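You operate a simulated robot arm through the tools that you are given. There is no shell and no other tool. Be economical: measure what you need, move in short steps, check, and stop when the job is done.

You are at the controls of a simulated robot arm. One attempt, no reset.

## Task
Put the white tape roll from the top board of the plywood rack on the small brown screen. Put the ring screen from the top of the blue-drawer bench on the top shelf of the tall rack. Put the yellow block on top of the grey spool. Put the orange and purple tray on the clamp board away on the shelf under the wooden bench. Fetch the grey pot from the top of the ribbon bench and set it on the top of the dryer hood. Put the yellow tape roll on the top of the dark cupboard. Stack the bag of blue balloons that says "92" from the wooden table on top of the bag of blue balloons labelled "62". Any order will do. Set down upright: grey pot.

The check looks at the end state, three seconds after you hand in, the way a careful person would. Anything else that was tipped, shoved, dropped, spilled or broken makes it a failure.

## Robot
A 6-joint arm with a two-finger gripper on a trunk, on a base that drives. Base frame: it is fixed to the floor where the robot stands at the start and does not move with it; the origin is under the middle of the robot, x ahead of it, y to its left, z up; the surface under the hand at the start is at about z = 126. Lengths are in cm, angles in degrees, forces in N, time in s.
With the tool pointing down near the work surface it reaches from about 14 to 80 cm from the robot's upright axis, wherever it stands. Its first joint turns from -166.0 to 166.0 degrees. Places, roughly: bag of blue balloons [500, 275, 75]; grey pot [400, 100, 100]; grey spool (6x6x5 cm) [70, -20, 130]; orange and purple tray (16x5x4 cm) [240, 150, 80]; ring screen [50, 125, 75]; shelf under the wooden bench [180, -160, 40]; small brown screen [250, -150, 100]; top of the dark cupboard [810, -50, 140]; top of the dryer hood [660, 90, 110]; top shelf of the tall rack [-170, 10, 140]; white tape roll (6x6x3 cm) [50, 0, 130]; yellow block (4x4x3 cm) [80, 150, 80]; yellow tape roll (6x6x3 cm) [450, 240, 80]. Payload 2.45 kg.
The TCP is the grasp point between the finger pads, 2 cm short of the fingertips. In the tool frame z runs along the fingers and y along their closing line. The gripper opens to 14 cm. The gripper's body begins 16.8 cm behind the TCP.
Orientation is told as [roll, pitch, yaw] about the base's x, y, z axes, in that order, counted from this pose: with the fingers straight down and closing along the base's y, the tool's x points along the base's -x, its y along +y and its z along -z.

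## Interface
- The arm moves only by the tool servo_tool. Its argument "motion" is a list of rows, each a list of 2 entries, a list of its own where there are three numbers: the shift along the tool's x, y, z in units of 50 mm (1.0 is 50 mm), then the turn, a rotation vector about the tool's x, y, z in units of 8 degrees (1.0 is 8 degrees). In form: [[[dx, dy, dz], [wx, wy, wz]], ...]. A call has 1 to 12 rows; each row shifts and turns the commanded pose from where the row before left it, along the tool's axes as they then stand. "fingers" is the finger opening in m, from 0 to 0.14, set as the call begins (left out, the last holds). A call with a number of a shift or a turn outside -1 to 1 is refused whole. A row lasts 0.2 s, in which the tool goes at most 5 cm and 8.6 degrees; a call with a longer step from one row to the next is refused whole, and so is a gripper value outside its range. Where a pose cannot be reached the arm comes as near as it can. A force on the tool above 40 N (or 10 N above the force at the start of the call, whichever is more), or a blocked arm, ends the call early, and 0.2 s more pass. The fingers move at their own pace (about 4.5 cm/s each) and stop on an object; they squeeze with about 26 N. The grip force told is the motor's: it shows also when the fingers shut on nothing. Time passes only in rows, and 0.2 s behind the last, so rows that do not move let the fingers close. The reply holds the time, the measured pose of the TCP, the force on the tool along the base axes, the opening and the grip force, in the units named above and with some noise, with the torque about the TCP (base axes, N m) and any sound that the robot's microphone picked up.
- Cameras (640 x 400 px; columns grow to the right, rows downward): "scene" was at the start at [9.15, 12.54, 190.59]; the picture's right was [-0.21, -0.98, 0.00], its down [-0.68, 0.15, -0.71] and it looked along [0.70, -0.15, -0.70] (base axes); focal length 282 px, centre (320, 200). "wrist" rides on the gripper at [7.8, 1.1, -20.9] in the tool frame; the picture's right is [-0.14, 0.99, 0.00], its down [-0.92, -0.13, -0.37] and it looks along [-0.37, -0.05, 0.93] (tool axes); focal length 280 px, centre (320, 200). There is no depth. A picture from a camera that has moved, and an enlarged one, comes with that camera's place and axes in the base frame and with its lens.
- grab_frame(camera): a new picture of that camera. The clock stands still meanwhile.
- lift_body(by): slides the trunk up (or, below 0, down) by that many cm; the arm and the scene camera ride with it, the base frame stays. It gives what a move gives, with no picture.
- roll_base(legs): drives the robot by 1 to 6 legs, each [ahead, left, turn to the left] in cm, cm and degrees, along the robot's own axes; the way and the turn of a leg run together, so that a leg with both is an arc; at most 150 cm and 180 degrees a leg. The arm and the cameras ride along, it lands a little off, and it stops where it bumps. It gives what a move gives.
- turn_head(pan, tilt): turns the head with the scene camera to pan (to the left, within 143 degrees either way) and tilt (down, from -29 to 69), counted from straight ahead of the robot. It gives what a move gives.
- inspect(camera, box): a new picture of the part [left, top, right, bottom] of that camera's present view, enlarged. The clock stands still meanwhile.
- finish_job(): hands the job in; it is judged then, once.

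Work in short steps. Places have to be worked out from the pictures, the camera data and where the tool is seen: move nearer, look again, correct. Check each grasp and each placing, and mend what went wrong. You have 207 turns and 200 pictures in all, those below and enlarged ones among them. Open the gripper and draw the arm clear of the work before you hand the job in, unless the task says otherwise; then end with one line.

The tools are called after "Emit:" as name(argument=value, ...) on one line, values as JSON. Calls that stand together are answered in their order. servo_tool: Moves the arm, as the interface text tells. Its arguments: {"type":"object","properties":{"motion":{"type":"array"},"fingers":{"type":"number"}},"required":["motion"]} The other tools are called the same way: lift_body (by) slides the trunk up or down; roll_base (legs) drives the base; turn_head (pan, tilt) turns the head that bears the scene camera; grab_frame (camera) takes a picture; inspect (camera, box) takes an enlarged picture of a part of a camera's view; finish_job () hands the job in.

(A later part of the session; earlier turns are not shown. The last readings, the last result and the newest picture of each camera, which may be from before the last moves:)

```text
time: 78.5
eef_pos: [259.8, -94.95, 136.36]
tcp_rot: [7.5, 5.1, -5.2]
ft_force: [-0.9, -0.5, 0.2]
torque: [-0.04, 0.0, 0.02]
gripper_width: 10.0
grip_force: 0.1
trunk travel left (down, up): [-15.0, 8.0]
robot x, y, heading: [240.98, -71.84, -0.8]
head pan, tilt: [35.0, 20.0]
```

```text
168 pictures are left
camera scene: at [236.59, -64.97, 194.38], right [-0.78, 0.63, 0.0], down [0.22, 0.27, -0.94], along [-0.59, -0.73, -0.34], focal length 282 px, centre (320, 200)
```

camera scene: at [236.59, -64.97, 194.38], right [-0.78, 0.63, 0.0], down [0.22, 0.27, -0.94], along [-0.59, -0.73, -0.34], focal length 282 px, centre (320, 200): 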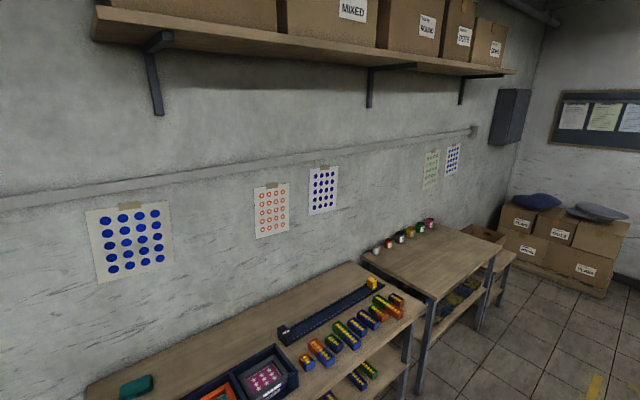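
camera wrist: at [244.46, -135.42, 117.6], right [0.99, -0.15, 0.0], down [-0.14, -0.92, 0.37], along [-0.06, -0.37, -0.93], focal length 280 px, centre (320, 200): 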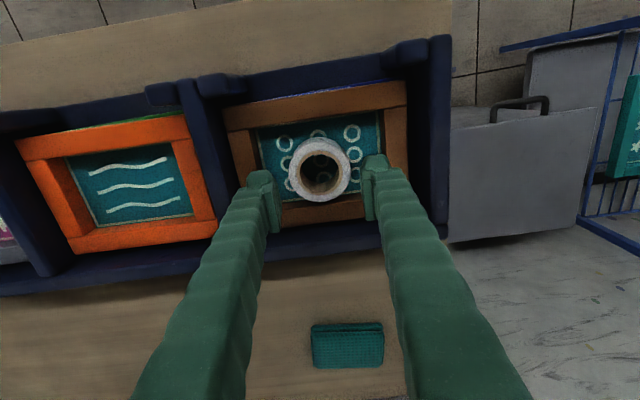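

The arm blocked near the trunk while folding, and the head view doesn't match the reading. Re-taking the picture and looking with the wrist camera.

Emit:
grab_frame(camera="wrist")

Emit:
turn_head(pan=30, tilt=25)

Emit:
grab_frame(camera="scene")

```text
167 pictures are left
camera wrist: at [253.75, -96.05, 157.72], right [0.24, 0.96, 0.12], down [0.93, -0.26, 0.27], along [0.29, 0.05, -0.96], focal length 280 px, centre (320, 200)
```

wrist: 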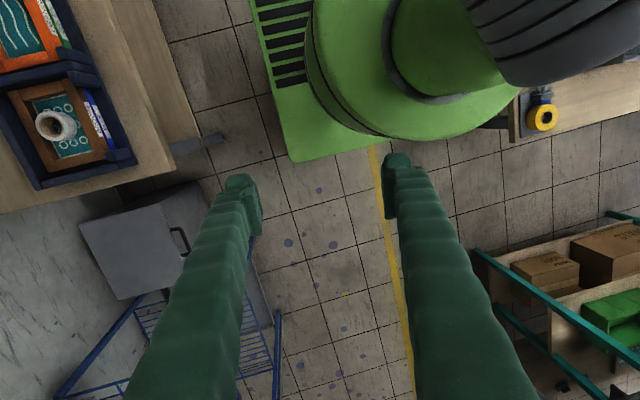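

```text
time: 79.2
eef_pos: [259.92, -94.87, 136.29]
tcp_rot: [7.3, 4.9, -5.1]
ft_force: [0.4, 0.4, -0.3]
torque: [-0.03, -0.01, 0.01]
gripper_width: 10.02
grip_force: 0.0
trunk travel left (down, up): [-15.0, 8.0]
robot x, y, heading: [241.19, -71.8, -1.1]
head pan, tilt: [30.0, 25.0]
```

```text
166 pictures are left
camera scene: at [236.68, -64.91, 193.58], right [-0.78, 0.63, 0.0], down [0.26, 0.33, -0.91], along [-0.57, -0.71, -0.42], focal length 282 px, centre (320, 200)
```

scene: 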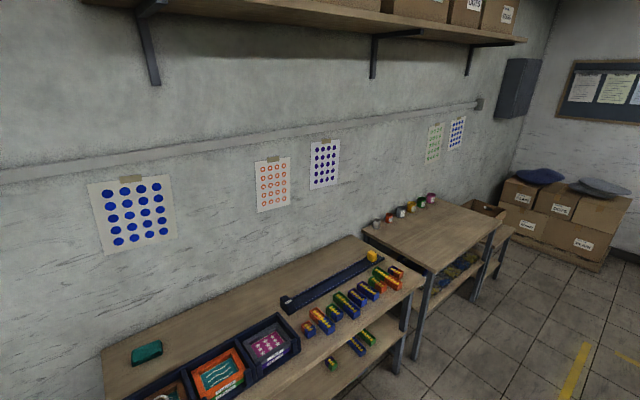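

The head seems physically held by the arm's elbow. Extending the arm forward and levelling it first.

Emit:
servo_tool(motion=[[[-0.7, 0, 0], [0.3, -0.2, -0.2]], [[-0.9, 0, 0], [0.3, -0.2, -0.2]], [[-0.9, 0, -0.2], [0.34, -0.22, -0.2]], [[-0.5, 0.6, -0.3], [0, 0, 0]], [[-0.3, 0.8, -0.3], [0, 0, 0]], [[-0.2, 0.9, -0.3], [0, 0, 0]], [[0, 0.9, -0.3], [0, 0, 0]], [[0, 0.9, -0.3], [0, 0, 0]], [[0, 0.5, -0.3], [0, 0, 0]], [[0, 0, 0], [0, 0, 0]]])

Emit:
turn_head(pan=30, tilt=20)

Emit:
grab_frame(camera="scene")

```text
time: 81.4
eef_pos: [277.96, -72.93, 145.75]
tcp_rot: [0.5, -0.2, -0.7]
ft_force: [0.6, 0.1, 0.5]
torque: [0.03, 0.05, -0.02]
gripper_width: 10.01
grip_force: 0.1
trunk travel left (down, up): [-15.0, 8.0]
robot x, y, heading: [240.93, -71.85, -0.8]
head pan, tilt: [30.0, 25.0]
```

```text
time: 82.0
eef_pos: [277.89, -72.95, 145.76]
tcp_rot: [0.5, -0.2, -0.7]
ft_force: [-0.3, 0.8, 0.3]
torque: [-0.02, -0.02, 0.0]
gripper_width: 9.99
grip_force: 0.2
trunk travel left (down, up): [-15.0, 8.0]
robot x, y, heading: [240.88, -71.82, -0.6]
head pan, tilt: [30.0, 20.0]
```

```text
165 pictures are left
camera scene: at [250.58, -53.19, 194.38], right [0.49, -0.87, 0.0], down [-0.3, -0.17, -0.94], along [0.82, 0.46, -0.34], focal length 282 px, centre (320, 200)
```

scene: 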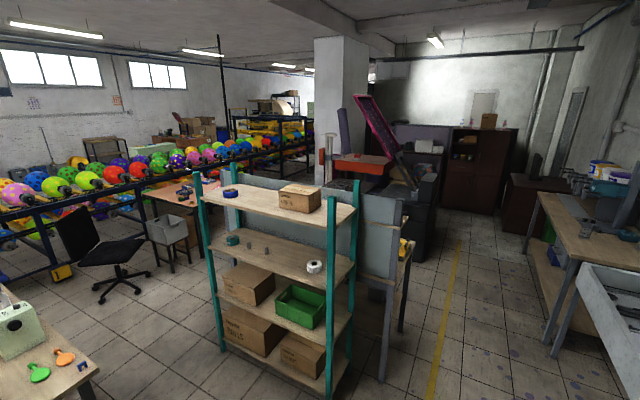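

Clear aisle ahead. Driving ahead ~150 and looking left for the ribbon bench and grey pot.

Emit:
roll_base(legs=[[150, 0, 1]])

Emit:
turn_head(pan=70, tilt=25)

Emit:
grab_frame(camera="scene")

Emit:
turn_head(pan=15, tilt=20)

Emit:
grab_frame(camera="scene")

```text
time: 89.5
eef_pos: [428.97, -72.79, 145.73]
tcp_rot: [0.5, -0.1, 0.5]
ft_force: [-0.2, -0.2, -0.5]
torque: [0.0, 0.03, 0.02]
gripper_width: 10.0
grip_force: 0.2
trunk travel left (down, up): [-15.0, 8.0]
robot x, y, heading: [392.17, -72.51, 0.1]
head pan, tilt: [30.0, 20.0]
```

```text
time: 90.6
eef_pos: [429.0, -72.67, 145.79]
tcp_rot: [0.5, -0.2, 0.5]
ft_force: [-0.4, 0.4, 0.2]
torque: [0.03, 0.02, -0.01]
gripper_width: 9.99
grip_force: 0.0
trunk travel left (down, up): [-15.0, 8.0]
robot x, y, heading: [392.16, -72.4, 0.3]
head pan, tilt: [70.0, 25.0]
```

```text
164 pictures are left
camera scene: at [396.32, -49.58, 193.57], right [0.94, -0.34, 0.0], down [-0.14, -0.4, -0.91], along [0.31, 0.85, -0.42], focal length 282 px, centre (320, 200)
```

scene: 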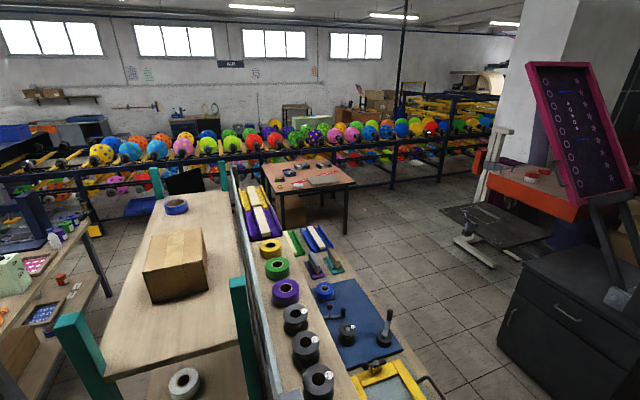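

```text
time: 91.8
eef_pos: [428.94, -72.59, 145.71]
tcp_rot: [0.5, 0.0, 0.4]
ft_force: [-0.5, 0.5, -0.4]
torque: [-0.02, 0.0, 0.0]
gripper_width: 10.0
grip_force: 0.1
trunk travel left (down, up): [-15.0, 8.0]
robot x, y, heading: [392.41, -72.79, 0.3]
head pan, tilt: [15.0, 20.0]
```

```text
163 pictures are left
camera scene: at [402.19, -55.78, 194.38], right [0.27, -0.96, 0.0], down [-0.33, -0.09, -0.94], along [0.91, 0.25, -0.34], focal length 282 px, centre (320, 200)
```

scene: 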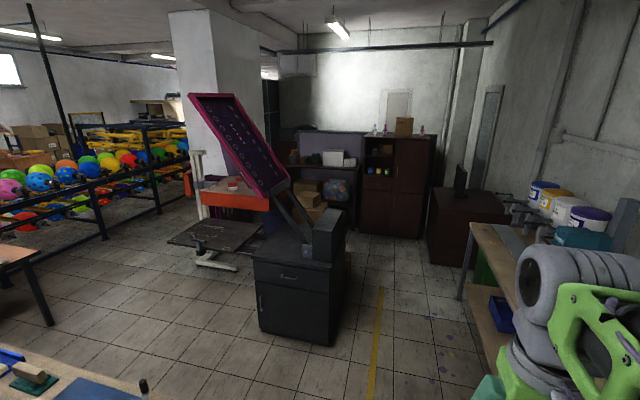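

Ribbon bench found (rolls, blue mat). Zooming in to find the grey pot.

Emit:
turn_head(pan=70, tilt=35)

Emit:
inspect(camera="scene", box=[220, 80, 460, 400])

```text
time: 93.0
eef_pos: [428.89, -72.67, 145.8]
tcp_rot: [0.5, -0.1, 0.5]
ft_force: [0.2, 0.0, -0.1]
torque: [0.02, 0.0, 0.0]
gripper_width: 10.01
grip_force: 0.0
trunk travel left (down, up): [-15.0, 8.0]
robot x, y, heading: [392.28, -72.68, 0.1]
head pan, tilt: [70.0, 35.0]
```

```text
1.25 times, centred on (340, 240) of scene
camera zoom: at [396.18, -49.97, 192.0], right [0.94, -0.34, 0.0], down [-0.19, -0.54, -0.82], along [0.28, 0.77, -0.57], focal length 352 px, centre (295, 150)
```

zoom: 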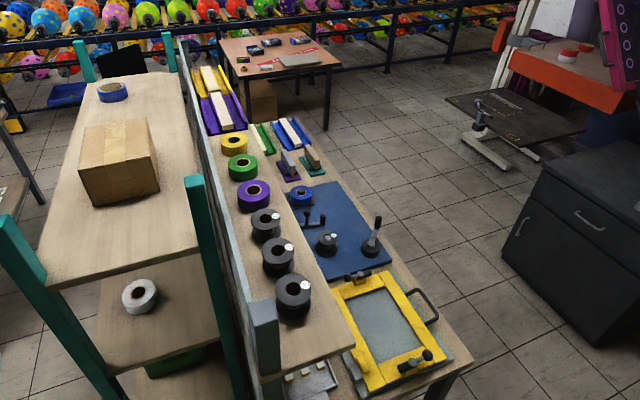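

The bench's aisle is x≈460–577. Driving round to its far side and heading up the aisle (+y).

Emit:
roll_base(legs=[[125, 0, 0], [0, 0, 90], [80, 0, 0]])

Emit:
turn_head(pan=60, tilt=35)

Emit:
grab_frame(camera="scene")

Emit:
turn_head(pan=0, tilt=25)

Emit:
grab_frame(camera="scene")

```text
time: 107.0
eef_pos: [519.57, 46.37, 145.75]
tcp_rot: [0.5, -0.1, 88.9]
ft_force: [-0.2, -0.2, 0.1]
torque: [-0.07, -0.02, 0.02]
gripper_width: 9.99
grip_force: 0.1
trunk travel left (down, up): [-15.0, 8.0]
robot x, y, heading: [518.55, 9.34, 88.9]
head pan, tilt: [70.0, 35.0]
```

```text
time: 107.7
eef_pos: [519.55, 46.17, 145.77]
tcp_rot: [0.6, -0.1, 88.9]
ft_force: [-0.6, -0.1, -0.5]
torque: [0.0, 0.03, 0.0]
gripper_width: 9.99
grip_force: 0.0
trunk travel left (down, up): [-15.0, 8.0]
robot x, y, heading: [518.39, 9.78, 88.8]
head pan, tilt: [60.0, 35.0]
```

```text
161 pictures are left
camera scene: at [497.05, 15.58, 192.0], right [0.52, 0.86, 0.0], down [0.49, -0.3, -0.82], along [-0.7, 0.42, -0.57], focal length 282 px, centre (320, 200)
```

scene: 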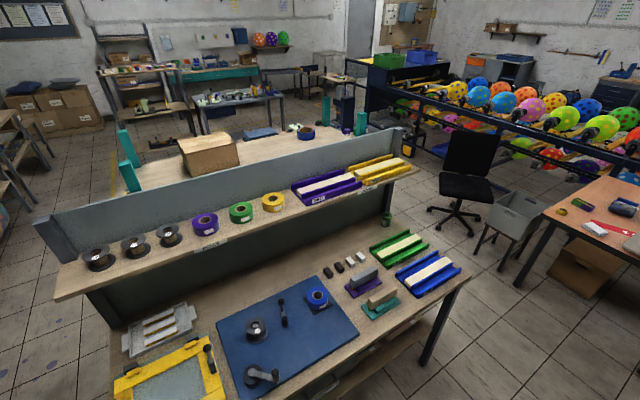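

```text
time: 109.0
eef_pos: [519.56, 46.28, 145.78]
tcp_rot: [0.6, 0.0, 88.9]
ft_force: [0.8, 0.1, 0.3]
torque: [0.0, -0.02, -0.02]
gripper_width: 10.01
grip_force: 0.1
trunk travel left (down, up): [-15.0, 8.0]
robot x, y, heading: [518.32, 9.52, 88.8]
head pan, tilt: [0.0, 25.0]
```

```text
160 pictures are left
camera scene: at [504.77, 20.23, 193.57], right [1.0, -0.02, 0.0], down [-0.01, -0.42, -0.91], along [0.02, 0.91, -0.42], focal length 282 px, centre (320, 200)
```

scene: 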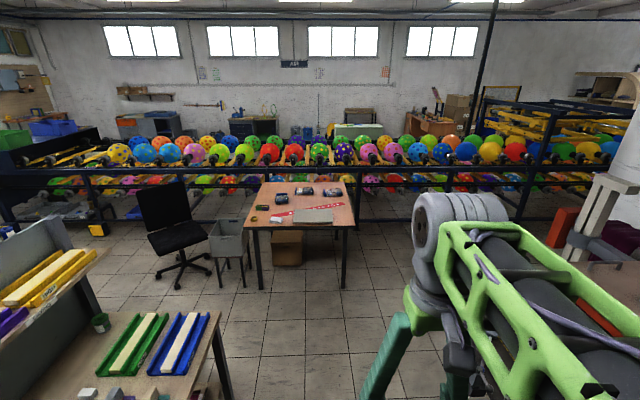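

Zooming in on the bench for the grey pot.

Emit:
turn_head(pan=40, tilt=40)

Emit:
grab_frame(camera="scene")

Emit:
inspect(camera="scene", box=[80, 60, 400, 260])

```text
time: 110.1
eef_pos: [519.53, 46.32, 145.83]
tcp_rot: [0.4, -0.2, 88.9]
ft_force: [0.3, 0.2, 0.3]
torque: [0.03, -0.03, -0.02]
gripper_width: 10.02
grip_force: 0.1
trunk travel left (down, up): [-15.0, 8.0]
robot x, y, heading: [518.33, 9.52, 88.7]
head pan, tilt: [40.0, 40.0]
```

```text
159 pictures are left
camera scene: at [499.27, 17.65, 191.24], right [0.78, 0.63, 0.0], down [0.4, -0.5, -0.77], along [-0.48, 0.6, -0.64], focal length 282 px, centre (320, 200)
```

scene: 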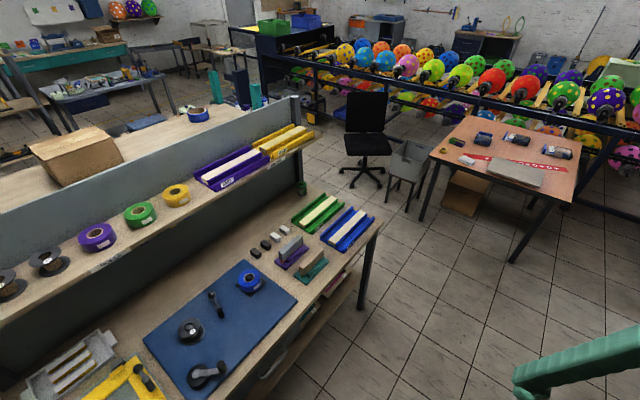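

```text
2.00 times, centred on (240, 160) of scene
camera zoom: at [499.27, 17.65, 191.24], right [0.78, 0.63, 0.0], down [0.4, -0.5, -0.77], along [-0.48, 0.6, -0.64], focal length 563 px, centre (480, 280)
```

zoom: 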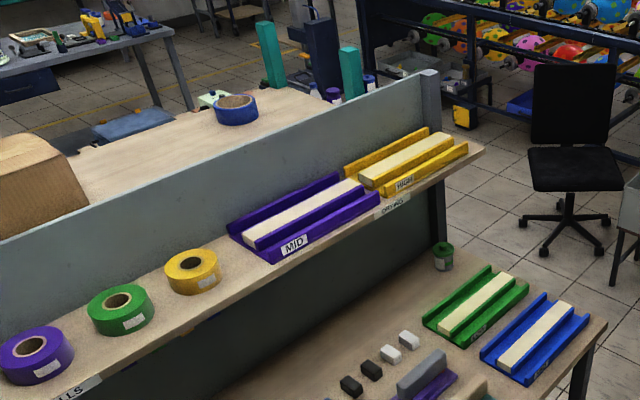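

A grey pot with green lid sits near [407, 115]. Zooming to confirm and measuring.

Emit:
inspect(camera="scene", box=[270, 160, 350, 210])

```text
8.00 times, centred on (310, 185) of scene
camera zoom: at [499.27, 17.65, 191.24], right [0.78, 0.63, 0.0], down [0.4, -0.5, -0.77], along [-0.48, 0.6, -0.64], focal length 2252 px, centre (400, 320)
```

zoom: 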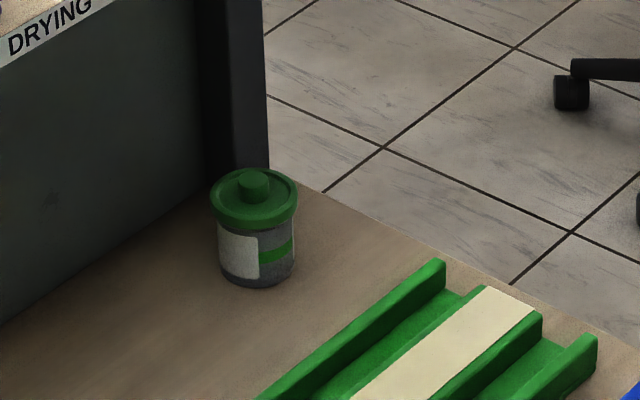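

Pot confirmed at about [407, 115]. I'll drive up past the bench end and come in between bench and wooden table, facing -x.

Emit:
roll_base(legs=[[169, 0, 0], [0, 0, 91], [75, 0, 0]])

Emit:
turn_head(pan=55, tilt=50)

Emit:
grab_frame(camera="scene")

```text
refused: 169 is not a number from -150 to 150
```

```text
time: 110.8
eef_pos: [519.55, 46.32, 145.88]
tcp_rot: [0.5, -0.1, 88.9]
ft_force: [-0.3, 0.7, 0.4]
torque: [0.01, -0.01, 0.02]
gripper_width: 10.01
grip_force: 0.1
trunk travel left (down, up): [-15.0, 8.0]
robot x, y, heading: [518.43, 9.49, 88.8]
head pan, tilt: [55.0, 50.0]
```

```text
156 pictures are left
camera scene: at [498.38, 15.57, 189.83], right [0.59, 0.81, 0.0], down [0.62, -0.45, -0.64], along [-0.52, 0.38, -0.77], focal length 282 px, centre (320, 200)
```

scene: 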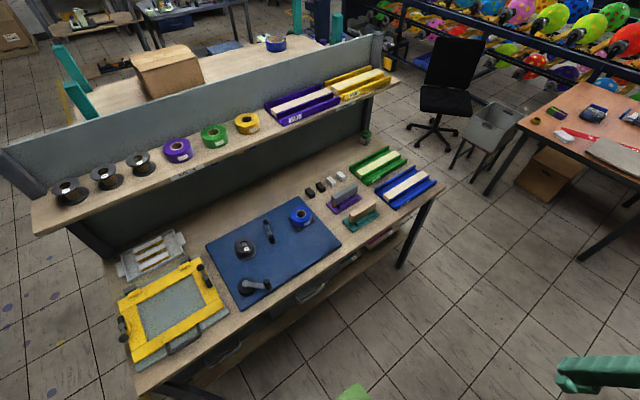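

Splitting the leg over the length limit.

Emit:
roll_base(legs=[[120, 0, 0], [49, 0, 0], [0, 0, 91], [70, 0, 0]])

Emit:
grab_frame(camera="scene")

```text
time: 126.7
eef_pos: [416.8, 181.56, 145.77]
tcp_rot: [0.5, -0.1, 179.3]
ft_force: [0.0, -1.3, -0.3]
torque: [0.0, -0.05, 0.0]
gripper_width: 10.0
grip_force: 0.0
trunk travel left (down, up): [-15.0, 8.0]
robot x, y, heading: [453.53, 180.42, 179.1]
head pan, tilt: [55.0, 50.0]
```

```text
155 pictures are left
camera scene: at [448.02, 160.59, 189.82], right [-0.81, 0.58, 0.0], down [0.45, 0.62, -0.64], along [-0.38, -0.52, -0.77], focal length 282 px, centre (320, 200)
```

scene: 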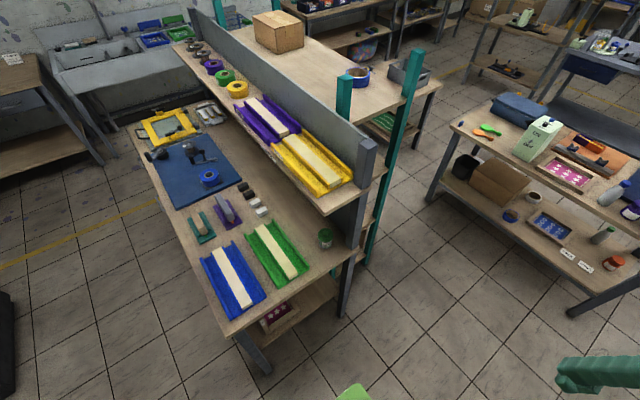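

Pot at about [408.7, 110.4, 90]; slightly too far. Moving the base 10 ahead and 14 left, then bring the tool above it with the camera on the +x side.

Emit:
roll_base(legs=[[10, 14, 0]])

Emit:
servo_tool(motion=[[[0.2, -0.9, 0], [0, 0, 0]], [[0.2, -0.9, 0], [0, 0, 0]], [[0.2, -0.9, 0], [0, 0, 0]], [[0, -0.9, 0], [0, 0, 0]], [[0, -0.9, 0], [0, 0, 0]], [[0, -0.9, 0], [0, 0, 0]], [[0, -0.9, 0], [0, 0, 0]], [[0, -0.9, 0], [0, 0, 0]]])

Emit:
grab_frame(camera="wrist")

```text
time: 128.6
eef_pos: [406.38, 167.27, 145.76]
tcp_rot: [0.5, -0.2, 179.6]
ft_force: [-0.4, -0.4, -0.6]
torque: [0.03, -0.04, 0.03]
gripper_width: 9.99
grip_force: 0.0
trunk travel left (down, up): [-15.0, 8.0]
robot x, y, heading: [443.41, 166.49, 179.4]
head pan, tilt: [55.0, 50.0]
```

```text
time: 130.0
eef_pos: [408.12, 190.32, 151.52]
tcp_rot: [-5.7, -6.6, -174.4]
ft_force: [0.5, 0.9, 0.7]
torque: [-0.08, 0.02, 0.04]
gripper_width: 10.0
grip_force: 0.0
trunk travel left (down, up): [-15.0, 8.0]
robot x, y, heading: [443.53, 166.29, 179.4]
head pan, tilt: [55.0, 50.0]
stopped in row 7: the arm was blocked; the commanded pose is now the measured one
```

```text
154 pictures are left
camera wrist: at [418.79, 188.29, 171.11], right [-0.05, -1.0, -0.08], down [-0.88, 0.0, 0.48], along [-0.48, 0.09, -0.87], focal length 280 px, centre (320, 200)
```

wrist: 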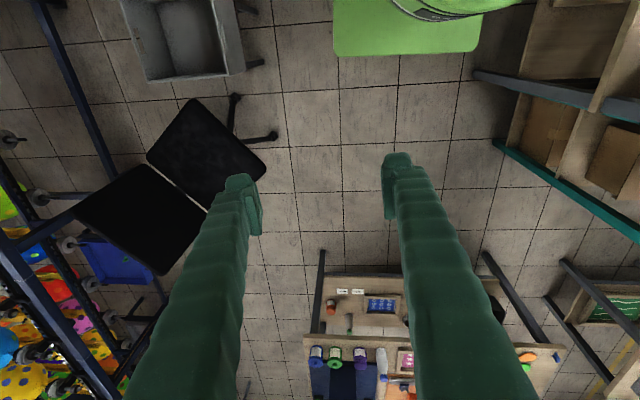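

Sign slip: at this yaw the tool's +y is base -y. Going back, levelling, and moving the right way.

Emit:
servo_tool(motion=[[[-0.4, 0.3, 0], [-0.24, 0.28, 0.25]], [[-0.4, 0.5, 0], [-0.24, 0.27, 0.25]], [[-0.2, 0.7, 0], [-0.23, 0.27, 0.25]], [[0, 0.9, 0.1], [0, 0, 0]], [[0, 0.9, 0.1], [0, 0, 0]], [[0, 0.9, 0.1], [0, 0, 0]], [[0, 0.9, 0.1], [0, 0, 0]], [[0, 0.9, 0.1], [0, 0, 0]], [[0, 0.9, 0.1], [0, 0, 0]], [[0, 0.9, 0.1], [0, 0, 0]], [[0, 0.9, 0.1], [0, 0, 0]]])

Emit:
servo_tool(motion=[[[0.2, 0.9, 0.2], [0, 0, 0]], [[0.2, 0.9, 0.2], [0, 0, 0]], [[0.2, 0.9, 0.2], [0, 0, 0]], [[0.2, 0.9, 0.2], [0, 0, 0]], [[0.2, 0.9, 0.2], [0, 0, 0]], [[0.2, 0.9, 0.2], [0, 0, 0]], [[0, 0.5, 0.2], [0, 0, 0]], [[0, 0, 0], [0, 0, 0]]])

Emit:
grab_frame(camera="wrist")

```text
time: 132.4
eef_pos: [403.49, 146.18, 147.83]
tcp_rot: [0.0, -0.6, 179.1]
ft_force: [-0.6, -0.2, 0.0]
torque: [0.05, -0.01, -0.01]
gripper_width: 9.99
grip_force: 0.0
trunk travel left (down, up): [-15.0, 8.0]
robot x, y, heading: [443.4, 166.84, 179.6]
head pan, tilt: [55.0, 50.0]
```

```text
time: 134.2
eef_pos: [408.64, 116.8, 140.75]
tcp_rot: [0.1, -0.5, 179.2]
ft_force: [0.2, 0.0, 1.1]
torque: [0.0, 0.01, -0.04]
gripper_width: 9.99
grip_force: 0.1
trunk travel left (down, up): [-15.0, 8.0]
robot x, y, heading: [443.2, 166.55, 179.6]
head pan, tilt: [55.0, 50.0]
```

```text
153 pictures are left
camera wrist: at [416.78, 115.65, 161.54], right [-0.15, -0.99, 0.0], down [-0.91, 0.14, 0.38], along [-0.37, 0.05, -0.93], focal length 280 px, centre (320, 200)
```

wrist: 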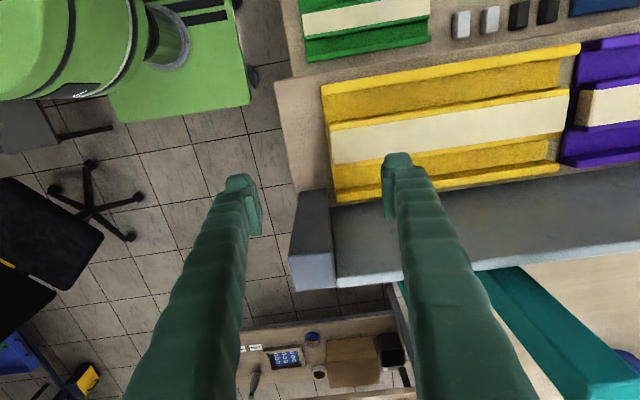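

The pot stands beneath the bench's upper shelf (front edge x≈418, z≈125), so I need a tilted approach from the front (+x). Backing the base out and positioning it at about [500, 115].

Emit:
roll_base(legs=[[-57, 0, 0], [0, 52, 0]])

Emit:
turn_head(pan=0, tilt=45)

Emit:
grab_frame(camera="scene")

```text
time: 142.1
eef_pos: [463.47, 64.24, 140.69]
tcp_rot: [0.1, -0.7, 178.5]
ft_force: [0.6, -0.6, -0.4]
torque: [0.02, -0.01, 0.02]
gripper_width: 10.0
grip_force: 0.1
trunk travel left (down, up): [-15.0, 8.0]
robot x, y, heading: [498.7, 113.95, 178.8]
head pan, tilt: [55.0, 50.0]
```

```text
time: 143.4
eef_pos: [463.4, 64.19, 140.75]
tcp_rot: [0.1, -0.5, 178.5]
ft_force: [-0.5, -0.1, -0.5]
torque: [-0.01, 0.01, 0.04]
gripper_width: 10.0
grip_force: 0.1
trunk travel left (down, up): [-15.0, 8.0]
robot x, y, heading: [498.7, 113.43, 179.1]
head pan, tilt: [0.0, 45.0]
```

```text
152 pictures are left
camera scene: at [489.39, 100.11, 190.51], right [0.02, 1.0, 0.0], down [0.71, -0.01, -0.71], along [-0.71, 0.01, -0.71], focal length 282 px, centre (320, 200)
```

scene: 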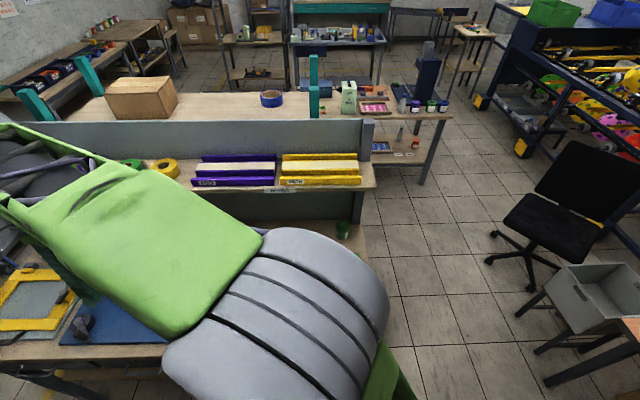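

Pot confirmed at [408.4, 111.7, 90]. Bringing the tool in front of it at x≈436, above the bench.

Emit:
servo_tool(motion=[[[-0.4, -0.7, 0], [0, 0, 0]], [[-0.5, -0.8, 0], [0, 0, 0]], [[-0.5, -0.8, 0], [0, 0, 0]], [[-0.5, -0.8, 0], [0, 0, 0]], [[-0.5, -0.8, 0], [0, 0, 0]], [[-0.5, -0.8, 0], [0, 0, 0]], [[-0.5, -0.8, 0], [0, 0, 0]], [[-0.5, -0.8, 0], [0, 0, 0]], [[-0.5, -0.8, 0], [0, 0, 0]], [[-0.5, -0.8, 0], [0, 0, 0]], [[-0.5, -0.8, 0], [0, 0, 0]], [[-0.3, -0.6, 0], [0, 0, 0]]], fingers=0.09)

Emit:
servo_tool(motion=[[[0, 0, 0], [0, -1, 0]], [[0, 0, 0], [0, -1, 0]], [[0, 0, 0], [0, -1, 0]], [[0, 0, 0], [0, -1, 0]], [[0, 0, 0], [0, -1, 0]], [[0, 0, 0], [0, -0.6, 0]], [[0, 0, 0], [0, 0, 0]]])

Emit:
grab_frame(camera="wrist")

```text
time: 146.0
eef_pos: [436.06, 111.49, 141.16]
tcp_rot: [0.0, -0.6, 178.5]
ft_force: [-0.7, -0.3, -0.2]
torque: [-0.04, -0.01, 0.01]
gripper_width: 9.0
grip_force: 0.1
trunk travel left (down, up): [-15.0, 8.0]
robot x, y, heading: [498.74, 113.75, 178.9]
head pan, tilt: [0.0, 45.0]
```

```text
time: 147.6
eef_pos: [436.18, 111.34, 141.05]
tcp_rot: [0.1, -45.5, 178.5]
ft_force: [0.4, -0.8, 0.6]
torque: [-0.02, -0.02, -0.02]
gripper_width: 9.02
grip_force: 0.0
trunk travel left (down, up): [-15.0, 8.0]
robot x, y, heading: [498.6, 113.61, 178.7]
head pan, tilt: [0.0, 45.0]
```

```text
151 pictures are left
camera wrist: at [456.59, 109.85, 150.05], right [-0.12, -0.99, 0.1], down [-0.38, 0.14, 0.91], along [-0.92, 0.07, -0.39], focal length 280 px, centre (320, 200)
```

wrist: 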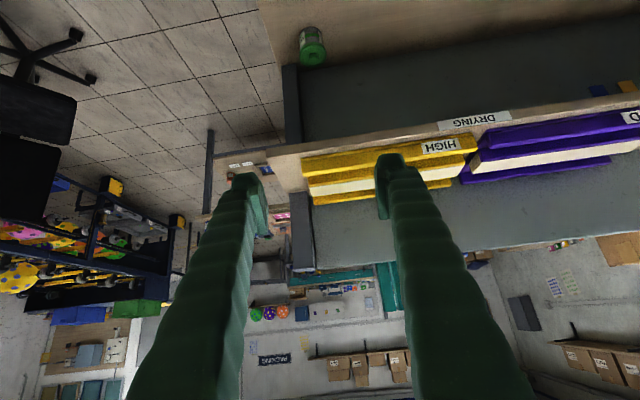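

Pot seen at [409, 111.3]. Moving down along the tool's lower side, then along the tool axis to a pre-grasp 12 cm short.

Emit:
servo_tool(motion=[[[0.86, 0, 0], [0, 0, 0]], [[0.86, 0, 0], [0, 0, 0]], [[0.86, 0, 0], [0, 0, 0]], [[0.86, 0, 0], [0, 0, 0]], [[0, 0, 0.9], [0, 0, 0]], [[0, 0, 0.9], [0, 0, 0]], [[0, 0, 0.9], [0, 0, 0]], [[0, 0, 0.9], [0, 0, 0]], [[0, 0, 0.9], [0, 0, 0]], [[0, 0, 0.9], [0, 0, 0]], [[0, 0, 0.9], [0, 0, 0]]])

Emit:
grab_frame(camera="wrist")

```text
time: 150.0
eef_pos: [423.66, 108.62, 108.63]
tcp_rot: [-0.3, -45.2, 178.4]
ft_force: [-0.6, -0.3, -0.1]
torque: [0.02, -0.02, -0.01]
gripper_width: 9.0
grip_force: 0.0
out of reach, approached as far as the arm can: row 4, 9, 10, 11
trunk travel left (down, up): [-15.0, 8.0]
robot x, y, heading: [498.84, 113.83, 178.6]
head pan, tilt: [0.0, 45.0]
```

```text
150 pictures are left
camera wrist: at [444.07, 106.96, 117.66], right [-0.13, -0.99, 0.1], down [-0.38, 0.14, 0.91], along [-0.92, 0.08, -0.39], focal length 280 px, centre (320, 200)
```

wrist: 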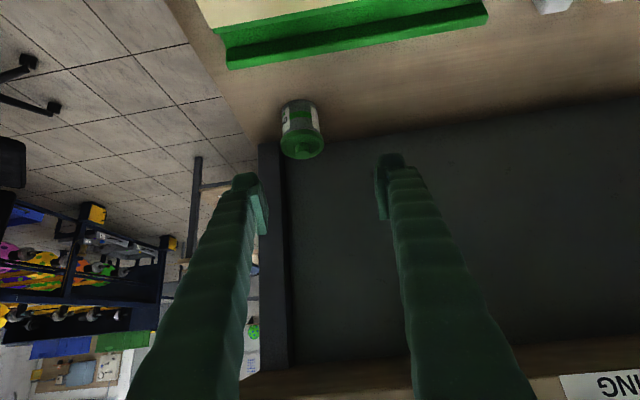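

The arm runs out of reach low down. Lowering the trunk 13 cm should help (fingers then at about z 95, still clear of everything).

Emit:
lift_body(by=-11)

Emit:
servo_tool(motion=[[[0, -0.3, 0], [0, 0, 0]], [[0, -0.25, 0], [0, 0, 0]], [[0, 0, 0], [0, 0, 0]]])

Emit:
grab_frame(camera="wrist")

```text
time: 151.4
eef_pos: [423.84, 108.64, 97.69]
tcp_rot: [-0.1, -45.4, 178.4]
ft_force: [-0.7, -0.4, 0.1]
torque: [-0.02, 0.01, -0.02]
gripper_width: 8.99
grip_force: 0.1
trunk travel left (down, up): [-4.0, 19.0]
robot x, y, heading: [498.78, 113.42, 178.7]
head pan, tilt: [0.0, 45.0]
```

```text
time: 152.2
eef_pos: [423.83, 109.21, 97.7]
tcp_rot: [-0.6, -45.3, 178.4]
ft_force: [-0.1, -0.5, 0.1]
torque: [0.02, -0.04, -0.01]
gripper_width: 9.03
grip_force: 0.0
out of reach, approached as far as the arm can: row 1, 2
trunk travel left (down, up): [-4.0, 19.0]
robot x, y, heading: [498.68, 113.86, 179.1]
head pan, tilt: [0.0, 45.0]
```

```text
149 pictures are left
camera wrist: at [444.2, 107.52, 106.85], right [-0.13, -0.99, 0.09], down [-0.38, 0.13, 0.91], along [-0.92, 0.08, -0.39], focal length 280 px, centre (320, 200)
```

wrist: 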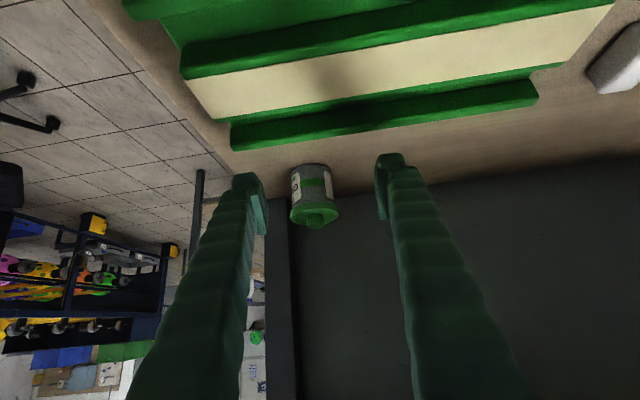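

The pot is already lined up between the fingers (px 314,195 vs 319,187 expected). Trying to advance along the tool axis.

Emit:
servo_tool(motion=[[[0, 0, 0.5], [0, 0, 0]], [[0, 0, 0.5], [0, 0, 0]], [[0, 0, 0], [0, 0, 0]]])

Emit:
grab_frame(camera="wrist")

```text
time: 153.0
eef_pos: [420.47, 108.66, 94.07]
tcp_rot: [-0.4, -45.3, 178.4]
ft_force: [0.1, 0.5, 0.6]
torque: [0.03, 0.0, -0.02]
gripper_width: 9.04
grip_force: 0.0
out of reach, approached as far as the arm can: row 1
trunk travel left (down, up): [-4.0, 19.0]
robot x, y, heading: [498.92, 113.47, 178.4]
head pan, tilt: [0.0, 45.0]
```

```text
148 pictures are left
camera wrist: at [440.85, 106.91, 103.15], right [-0.13, -0.99, 0.09], down [-0.38, 0.14, 0.91], along [-0.92, 0.08, -0.39], focal length 280 px, centre (320, 200)
```

wrist: 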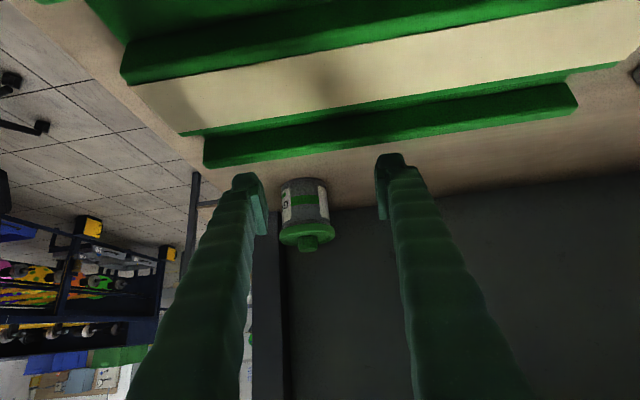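

The arm's limit is sideways; I'll shift the base 3 cm to its right (base +y) instead, then move the tool forward.

Emit:
roll_base(legs=[[0, -3.5, 0]])

Emit:
servo_tool(motion=[[[-0.5, 0, 0], [0, 0, 0]], [[-0.4, 0, 0.2], [0, 0, 0]], [[0, 0, 0.3], [0, 0, 0]]])

Emit:
grab_frame(camera="wrist")

```text
time: 154.0
eef_pos: [420.55, 112.21, 94.1]
tcp_rot: [-0.6, -45.4, 178.5]
ft_force: [-0.2, 0.1, 0.1]
torque: [-0.03, -0.01, -0.01]
gripper_width: 9.01
grip_force: 0.0
trunk travel left (down, up): [-4.0, 19.0]
robot x, y, heading: [498.78, 116.94, 178.8]
head pan, tilt: [0.0, 45.0]
```

```text
time: 154.8
eef_pos: [415.45, 112.38, 95.58]
tcp_rot: [-0.4, -45.3, 178.5]
ft_force: [0.2, -0.1, 0.0]
torque: [0.02, -0.01, 0.0]
gripper_width: 8.99
grip_force: 0.1
trunk travel left (down, up): [-4.0, 19.0]
robot x, y, heading: [498.42, 117.08, 178.8]
head pan, tilt: [0.0, 45.0]
```

```text
147 pictures are left
camera wrist: at [435.78, 110.58, 104.62], right [-0.13, -0.99, 0.09], down [-0.38, 0.14, 0.91], along [-0.92, 0.08, -0.39], focal length 280 px, centre (320, 200)
```

wrist: 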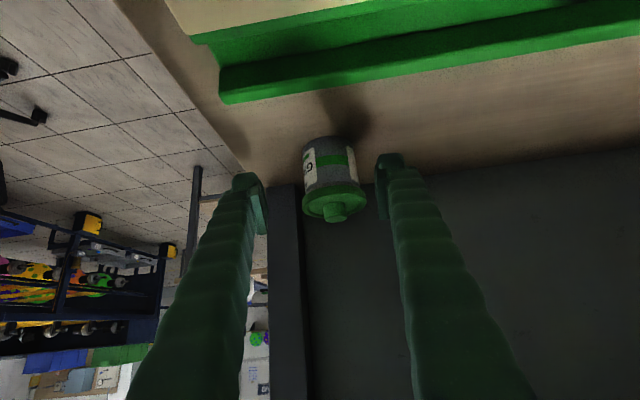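

Well lined up. The lid (radius 3.4) is the widest part, so I'll centre the pads on the lid at [408.7, 111.4, 92.6].

Emit:
servo_tool(motion=[[[-0.27, 0.1, 0], [0, 0, 0]], [[-0.27, 0.09, 0.2], [0, 0, 0]], [[0, 0, 0.4], [0, 0, 0]], [[0, 0, 0.4], [0, 0, 0]], [[0, 0, 0.36], [0, 0, 0]], [[0, 0, 0], [0, 0, 0]]])

Emit:
grab_frame(camera="wrist")

```text
time: 156.2
eef_pos: [408.74, 111.58, 92.69]
tcp_rot: [-0.5, -45.4, 178.4]
ft_force: [0.5, 0.2, 0.3]
torque: [0.0, 0.0, -0.02]
gripper_width: 8.98
grip_force: 0.1
trunk travel left (down, up): [-4.0, 19.0]
robot x, y, heading: [498.67, 117.23, 178.9]
head pan, tilt: [0.0, 45.0]
```

```text
146 pictures are left
camera wrist: at [429.15, 109.81, 101.72], right [-0.13, -0.99, 0.09], down [-0.38, 0.14, 0.91], along [-0.92, 0.08, -0.39], focal length 280 px, centre (320, 200)
```

wrist: 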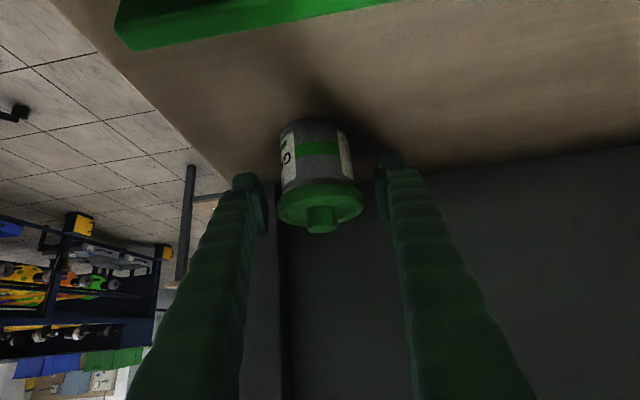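

Lid is between the pads at the right depth. Closing and lifting a little.

Emit:
servo_tool(motion=[[[0, 0, 0], [0, 0, 0]], [[0, 0, 0], [0, 0, 0]], [[0, 0, 0], [0, 0, 0]], [[0, 0, 0], [0, 0, 0]], [[0, 0, 0], [0, 0, 0]], [[0, 0, 0], [0, 0, 0]]], fingers=0.05)

Emit:
servo_tool(motion=[[[-0.04, 0, -0.04], [0, 0, 0]], [[-0.07, 0, -0.07], [0, 0, 0]], [[-0.07, 0, -0.07], [0, 0, 0]], [[-0.07, 0, -0.07], [0, 0, 0]], [[0, 0, 0], [0, 0, 0]]])

Emit:
grab_frame(camera="wrist")

```text
time: 157.6
eef_pos: [408.74, 111.68, 92.61]
tcp_rot: [-0.4, -45.3, 178.4]
ft_force: [-0.1, 0.0, 0.0]
torque: [-0.01, 0.0, 0.02]
gripper_width: 6.72
grip_force: 25.9
trunk travel left (down, up): [-4.0, 19.0]
robot x, y, heading: [498.98, 116.79, 179.0]
head pan, tilt: [0.0, 45.0]
```

```text
time: 158.8
eef_pos: [408.97, 111.63, 94.55]
tcp_rot: [-0.6, -45.4, 178.4]
ft_force: [-0.6, -0.2, -0.2]
torque: [-0.02, 0.01, -0.01]
gripper_width: 6.73
grip_force: 25.9
trunk travel left (down, up): [-4.0, 19.0]
robot x, y, heading: [498.78, 117.11, 178.6]
head pan, tilt: [0.0, 45.0]
heard: snap
```

```text
145 pictures are left
camera wrist: at [429.23, 109.78, 103.57], right [-0.13, -0.99, 0.09], down [-0.38, 0.14, 0.91], along [-0.92, 0.08, -0.39], focal length 280 px, centre (320, 200)
```

wrist: 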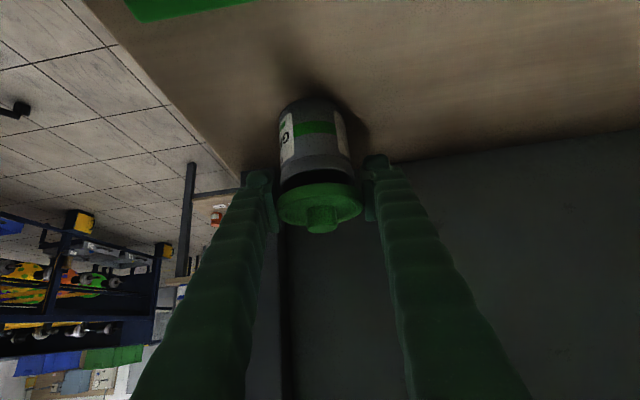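

"Snap" — the lid came off as a separate part. Setting it straight back down on the pot with a gentle press.

Emit:
servo_tool(motion=[[[0.07, 0, 0.07], [0, 0, 0]], [[0.07, 0, 0.07], [0, 0, 0]], [[0.07, 0, 0.07], [0, 0, 0]], [[0.04, 0, 0.04], [0, 0, 0]], [[0.0, 0, 0.0], [0, 0, 0]]])

Emit:
inspect(camera="wrist", box=[220, 80, 420, 260])

```text
time: 160.0
eef_pos: [408.77, 111.62, 92.75]
tcp_rot: [-0.5, -45.3, 178.4]
ft_force: [0.0, -0.2, 0.4]
torque: [-0.04, 0.0, 0.01]
gripper_width: 6.75
grip_force: 26.1
trunk travel left (down, up): [-4.0, 19.0]
robot x, y, heading: [498.75, 117.19, 179.1]
head pan, tilt: [0.0, 45.0]
```

```text
2.22 times, centred on (320, 170) of wrist
camera zoom: at [429.17, 109.78, 101.74], right [-0.13, -0.99, 0.09], down [-0.38, 0.14, 0.91], along [-0.92, 0.08, -0.39], focal length 623 px, centre (320, 267)
```

zoom: 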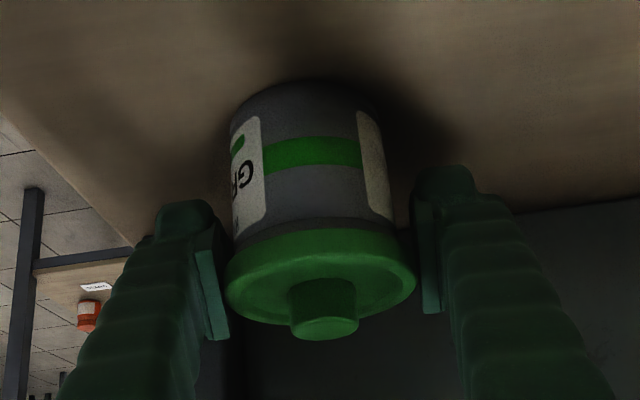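

It is back at its original height; pressing a few mm to seat it.

Emit:
servo_tool(motion=[[[0.03, 0, 0.03], [0, 0, 0]], [[0.03, 0, 0.03], [0, 0, 0]], [[0, 0, 0], [0, 0, 0]]])

Emit:
servo_tool(motion=[[[0.03, 0, 0.03], [0, 0, 0]], [[0.03, 0, 0.03], [0, 0, 0]], [[0, 0, 0], [0, 0, 0]]])

Emit:
inspect(camera="wrist", box=[220, 80, 420, 260])

```text
time: 160.8
eef_pos: [408.82, 111.63, 92.57]
tcp_rot: [-0.5, -45.6, 178.3]
ft_force: [2.6, -1.7, 16.4]
torque: [0.02, -0.37, -0.03]
gripper_width: 6.76
grip_force: 26.7
trunk travel left (down, up): [-4.0, 19.0]
robot x, y, heading: [498.9, 117.44, 178.5]
head pan, tilt: [0.0, 45.0]
```

```text
time: 161.6
eef_pos: [408.9, 111.65, 92.16]
tcp_rot: [-0.5, -45.7, 178.4]
ft_force: [-5.0, -4.3, 30.3]
torque: [0.01, -0.46, -0.07]
gripper_width: 6.81
grip_force: 25.6
trunk travel left (down, up): [-4.0, 19.0]
robot x, y, heading: [498.79, 116.97, 178.5]
head pan, tilt: [0.0, 45.0]
```

```text
2.22 times, centred on (320, 170) of wrist
camera zoom: at [429.24, 109.84, 101.15], right [-0.13, -0.99, 0.09], down [-0.37, 0.14, 0.92], along [-0.92, 0.08, -0.39], focal length 623 px, centre (320, 267)
```

zoom: 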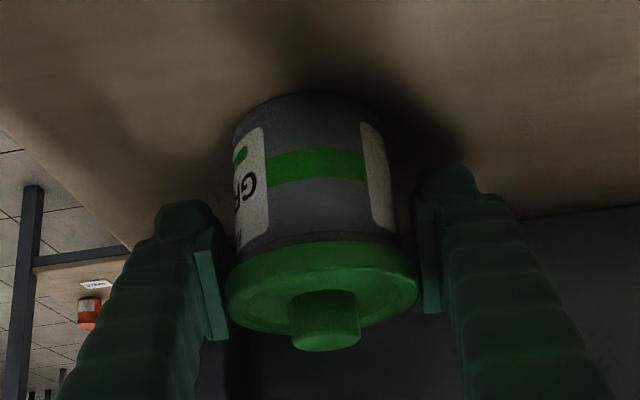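

Lid is seated again. Opening, then re-gripping lower on the pot's body, below the lid.

Emit:
servo_tool(motion=[[[-0.04, 0, -0.04], [0, 0, 0]], [[0, 0, 0], [0, 0, 0]], [[0, 0, 0], [0, 0, 0]], [[0, 0, 0], [0, 0, 0]]], fingers=0.09)

Emit:
servo_tool(motion=[[[0.2, 0, 0], [0, 0, 0]], [[0.2, 0, 0.1], [0, 0, 0]], [[0.2, 0, 0.1], [0, 0, 0]], [[0.05, 0, 0.1], [0, 0, 0]], [[0, 0, 0], [0, 0, 0]]])

Emit:
inspect(camera="wrist", box=[220, 80, 420, 260])

```text
time: 162.6
eef_pos: [408.88, 111.69, 91.98]
tcp_rot: [-0.4, -45.3, 178.3]
ft_force: [0.0, 0.1, 0.8]
torque: [-0.01, -0.02, -0.03]
gripper_width: 9.0
grip_force: 0.1
trunk travel left (down, up): [-4.0, 19.0]
robot x, y, heading: [498.8, 117.25, 179.0]
head pan, tilt: [0.0, 45.0]
heard: snap
```

```text
time: 163.5
eef_pos: [409.66, 111.69, 90.21]
tcp_rot: [-0.3, -46.5, 178.2]
ft_force: [9.2, 2.0, 17.4]
torque: [-0.96, -0.23, 0.56]
gripper_width: 9.1
grip_force: 0.7
trunk travel left (down, up): [-4.0, 19.0]
robot x, y, heading: [499.1, 116.9, 178.6]
head pan, tilt: [0.0, 45.0]
stopped in row 4: the force on the tool passed its limit at 46 N (the readings are from after the stop); the commanded pose is now the measured one
```

```text
2.22 times, centred on (320, 170) of wrist
camera zoom: at [430.25, 109.79, 98.88], right [-0.13, -0.99, 0.1], down [-0.36, 0.14, 0.92], along [-0.92, 0.09, -0.37], focal length 623 px, centre (320, 267)
```

zoom: 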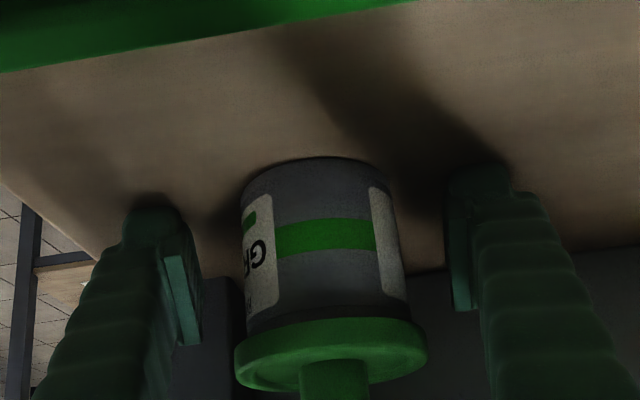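

Second snap: the lid is seated. The finger touched the bench, so at 45° I can't get below the lid; I'll back off, flip the gripper 180° (camera on top) and use a flatter tilt.

Emit:
servo_tool(motion=[[[-0.06, 0, -0.06], [0, 0, 0]], [[0, 0, -0.3], [0, 0, 0]], [[0, 0, -0.7], [0, 0, 0]], [[0, 0, -0.9], [0, 0, 0]], [[0, 0, -0.9], [0, 0, 0]], [[0, 0, -0.4], [0, 0, 0]]])

Emit:
servo_tool(motion=[[[0, 0, 0], [0, 0, 1]], [[0, 0, 0], [0, 0, 1]], [[0, 0, 0], [0, 0, 1]], [[0, 0, 0], [0, 0, 1]], [[0, 0, 0], [0, 0, 1]], [[0, 0, 0], [0, 0, 1]], [[0, 0, 0], [0, 0, 1]], [[0, 0, 0], [0, 0, 1]], [[0, 0, 0], [0, 0, 1]], [[0, 0, 0], [0, 0, 1]], [[0, 0, 0], [0, 0, 1]], [[0, 0, 0], [0, 0, 1]]])

Emit:
servo_tool(motion=[[[0, 0, 0], [0, 0, 1]], [[0, 0, 0], [0, 0, 1]], [[0, 0, 0], [0, 0, 1]], [[0, 0, 0], [0, 0, 1]], [[0, 0, 0], [0, 0, 1]], [[0, 0, 0], [0, 0, 1]], [[0, 0, 0], [0, 0, 1]], [[0, 0, 0], [0, 0, 1]], [[0, 0, 0], [0, 0, 1]], [[0, 0, 0], [0, 0, 1]], [[0, 0, 0], [0, 0, 0.5]]])

Emit:
grab_frame(camera="wrist")

```text
time: 164.9
eef_pos: [421.36, 111.19, 101.35]
tcp_rot: [-0.3, -46.2, 178.1]
ft_force: [-1.0, -0.3, 0.8]
torque: [0.01, 0.03, 0.0]
gripper_width: 8.97
grip_force: 0.0
trunk travel left (down, up): [-4.0, 19.0]
robot x, y, heading: [498.88, 117.2, 178.9]
head pan, tilt: [0.0, 45.0]
```

```text
time: 167.5
eef_pos: [413.91, 106.88, 111.64]
tcp_rot: [45.2, 4.2, 83.8]
ft_force: [10.2, -4.9, -9.9]
torque: [0.69, 1.54, -0.12]
gripper_width: 8.63
grip_force: 0.1
out of reach, approached as far as the arm can: row 2, 3, 4, 5, 6, 7, 8, 9, 10, 11, 12
trunk travel left (down, up): [-4.0, 19.0]
robot x, y, heading: [498.75, 117.07, 178.8]
head pan, tilt: [0.0, 45.0]
```

```text
time: 167.9
eef_pos: [414.05, 106.57, 111.56]
tcp_rot: [44.4, 7.2, 80.8]
ft_force: [7.8, -3.7, -9.6]
torque: [0.5, 1.3, -0.1]
gripper_width: 8.67
grip_force: 0.1
out of reach, approached as far as the arm can: row 1
trunk travel left (down, up): [-4.0, 19.0]
robot x, y, heading: [498.93, 117.48, 179.1]
head pan, tilt: [0.0, 45.0]
stopped in row 1: the force on the tool passed its limit at 47 N (the readings are from after the stop); the commanded pose is now the measured one
```

```text
141 pictures are left
camera wrist: at [426.77, 98.76, 128.08], right [-0.66, 0.33, 0.67], down [0.49, 0.87, 0.06], along [-0.56, 0.37, -0.74], focal length 280 px, centre (320, 200)
```

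wrist: 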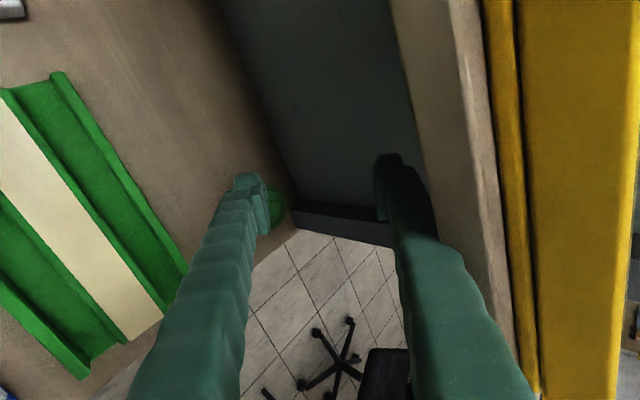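

The rotation hit a joint limit and a finger touched the shelf edge. Backing out to +x now.

Emit:
servo_tool(motion=[[[-0.025, -0.14, 0.14], [0, 0, 0]], [[-0.05, -0.24, -0.24], [0, 0, 0]], [[-0.09, -0.41, -0.42], [0, 0, 0]], [[-0.09, -0.41, -0.42], [0, 0, 0]], [[-0.09, -0.41, -0.42], [0, 0, 0]]])

Emit:
grab_frame(camera="wrist")

Emit:
grab_frame(camera="scene")

```text
time: 169.1
eef_pos: [421.59, 107.54, 115.3]
tcp_rot: [43.6, 7.3, 80.8]
ft_force: [0.6, 0.4, -0.1]
torque: [-0.03, 0.04, 0.01]
gripper_width: 8.99
grip_force: 0.0
out of reach, approached as far as the arm can: row 2, 3, 4, 5
trunk travel left (down, up): [-4.0, 19.0]
robot x, y, heading: [498.63, 117.09, 178.9]
head pan, tilt: [0.0, 45.0]
```

```text
140 pictures are left
camera wrist: at [434.2, 99.8, 131.91], right [-0.67, 0.33, 0.66], down [0.49, 0.87, 0.06], along [-0.55, 0.36, -0.75], focal length 280 px, centre (320, 200)
```

wrist: 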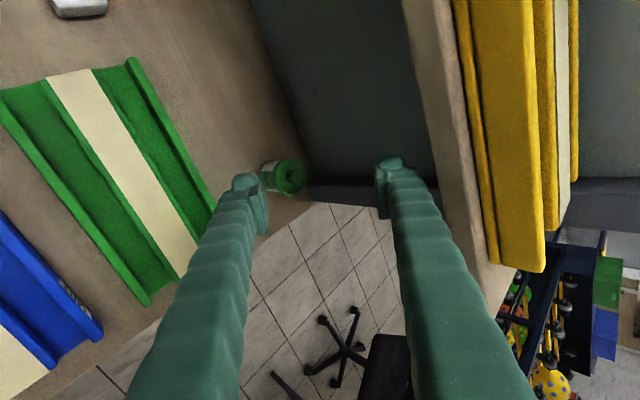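

```text
139 pictures are left
camera scene: at [489.6, 103.53, 179.52], right [0.02, 1.0, 0.0], down [0.71, -0.01, -0.71], along [-0.71, 0.01, -0.71], focal length 282 px, centre (320, 200)
```

scene: 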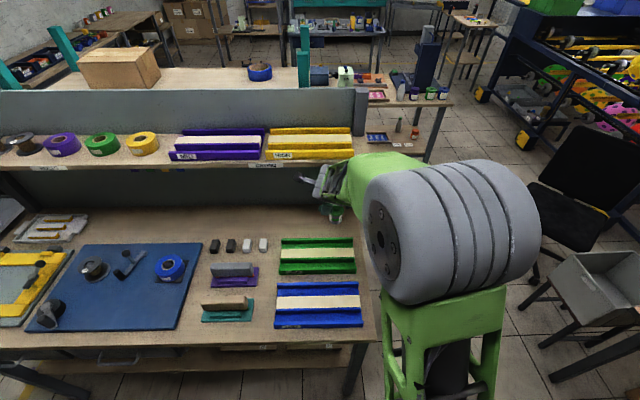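

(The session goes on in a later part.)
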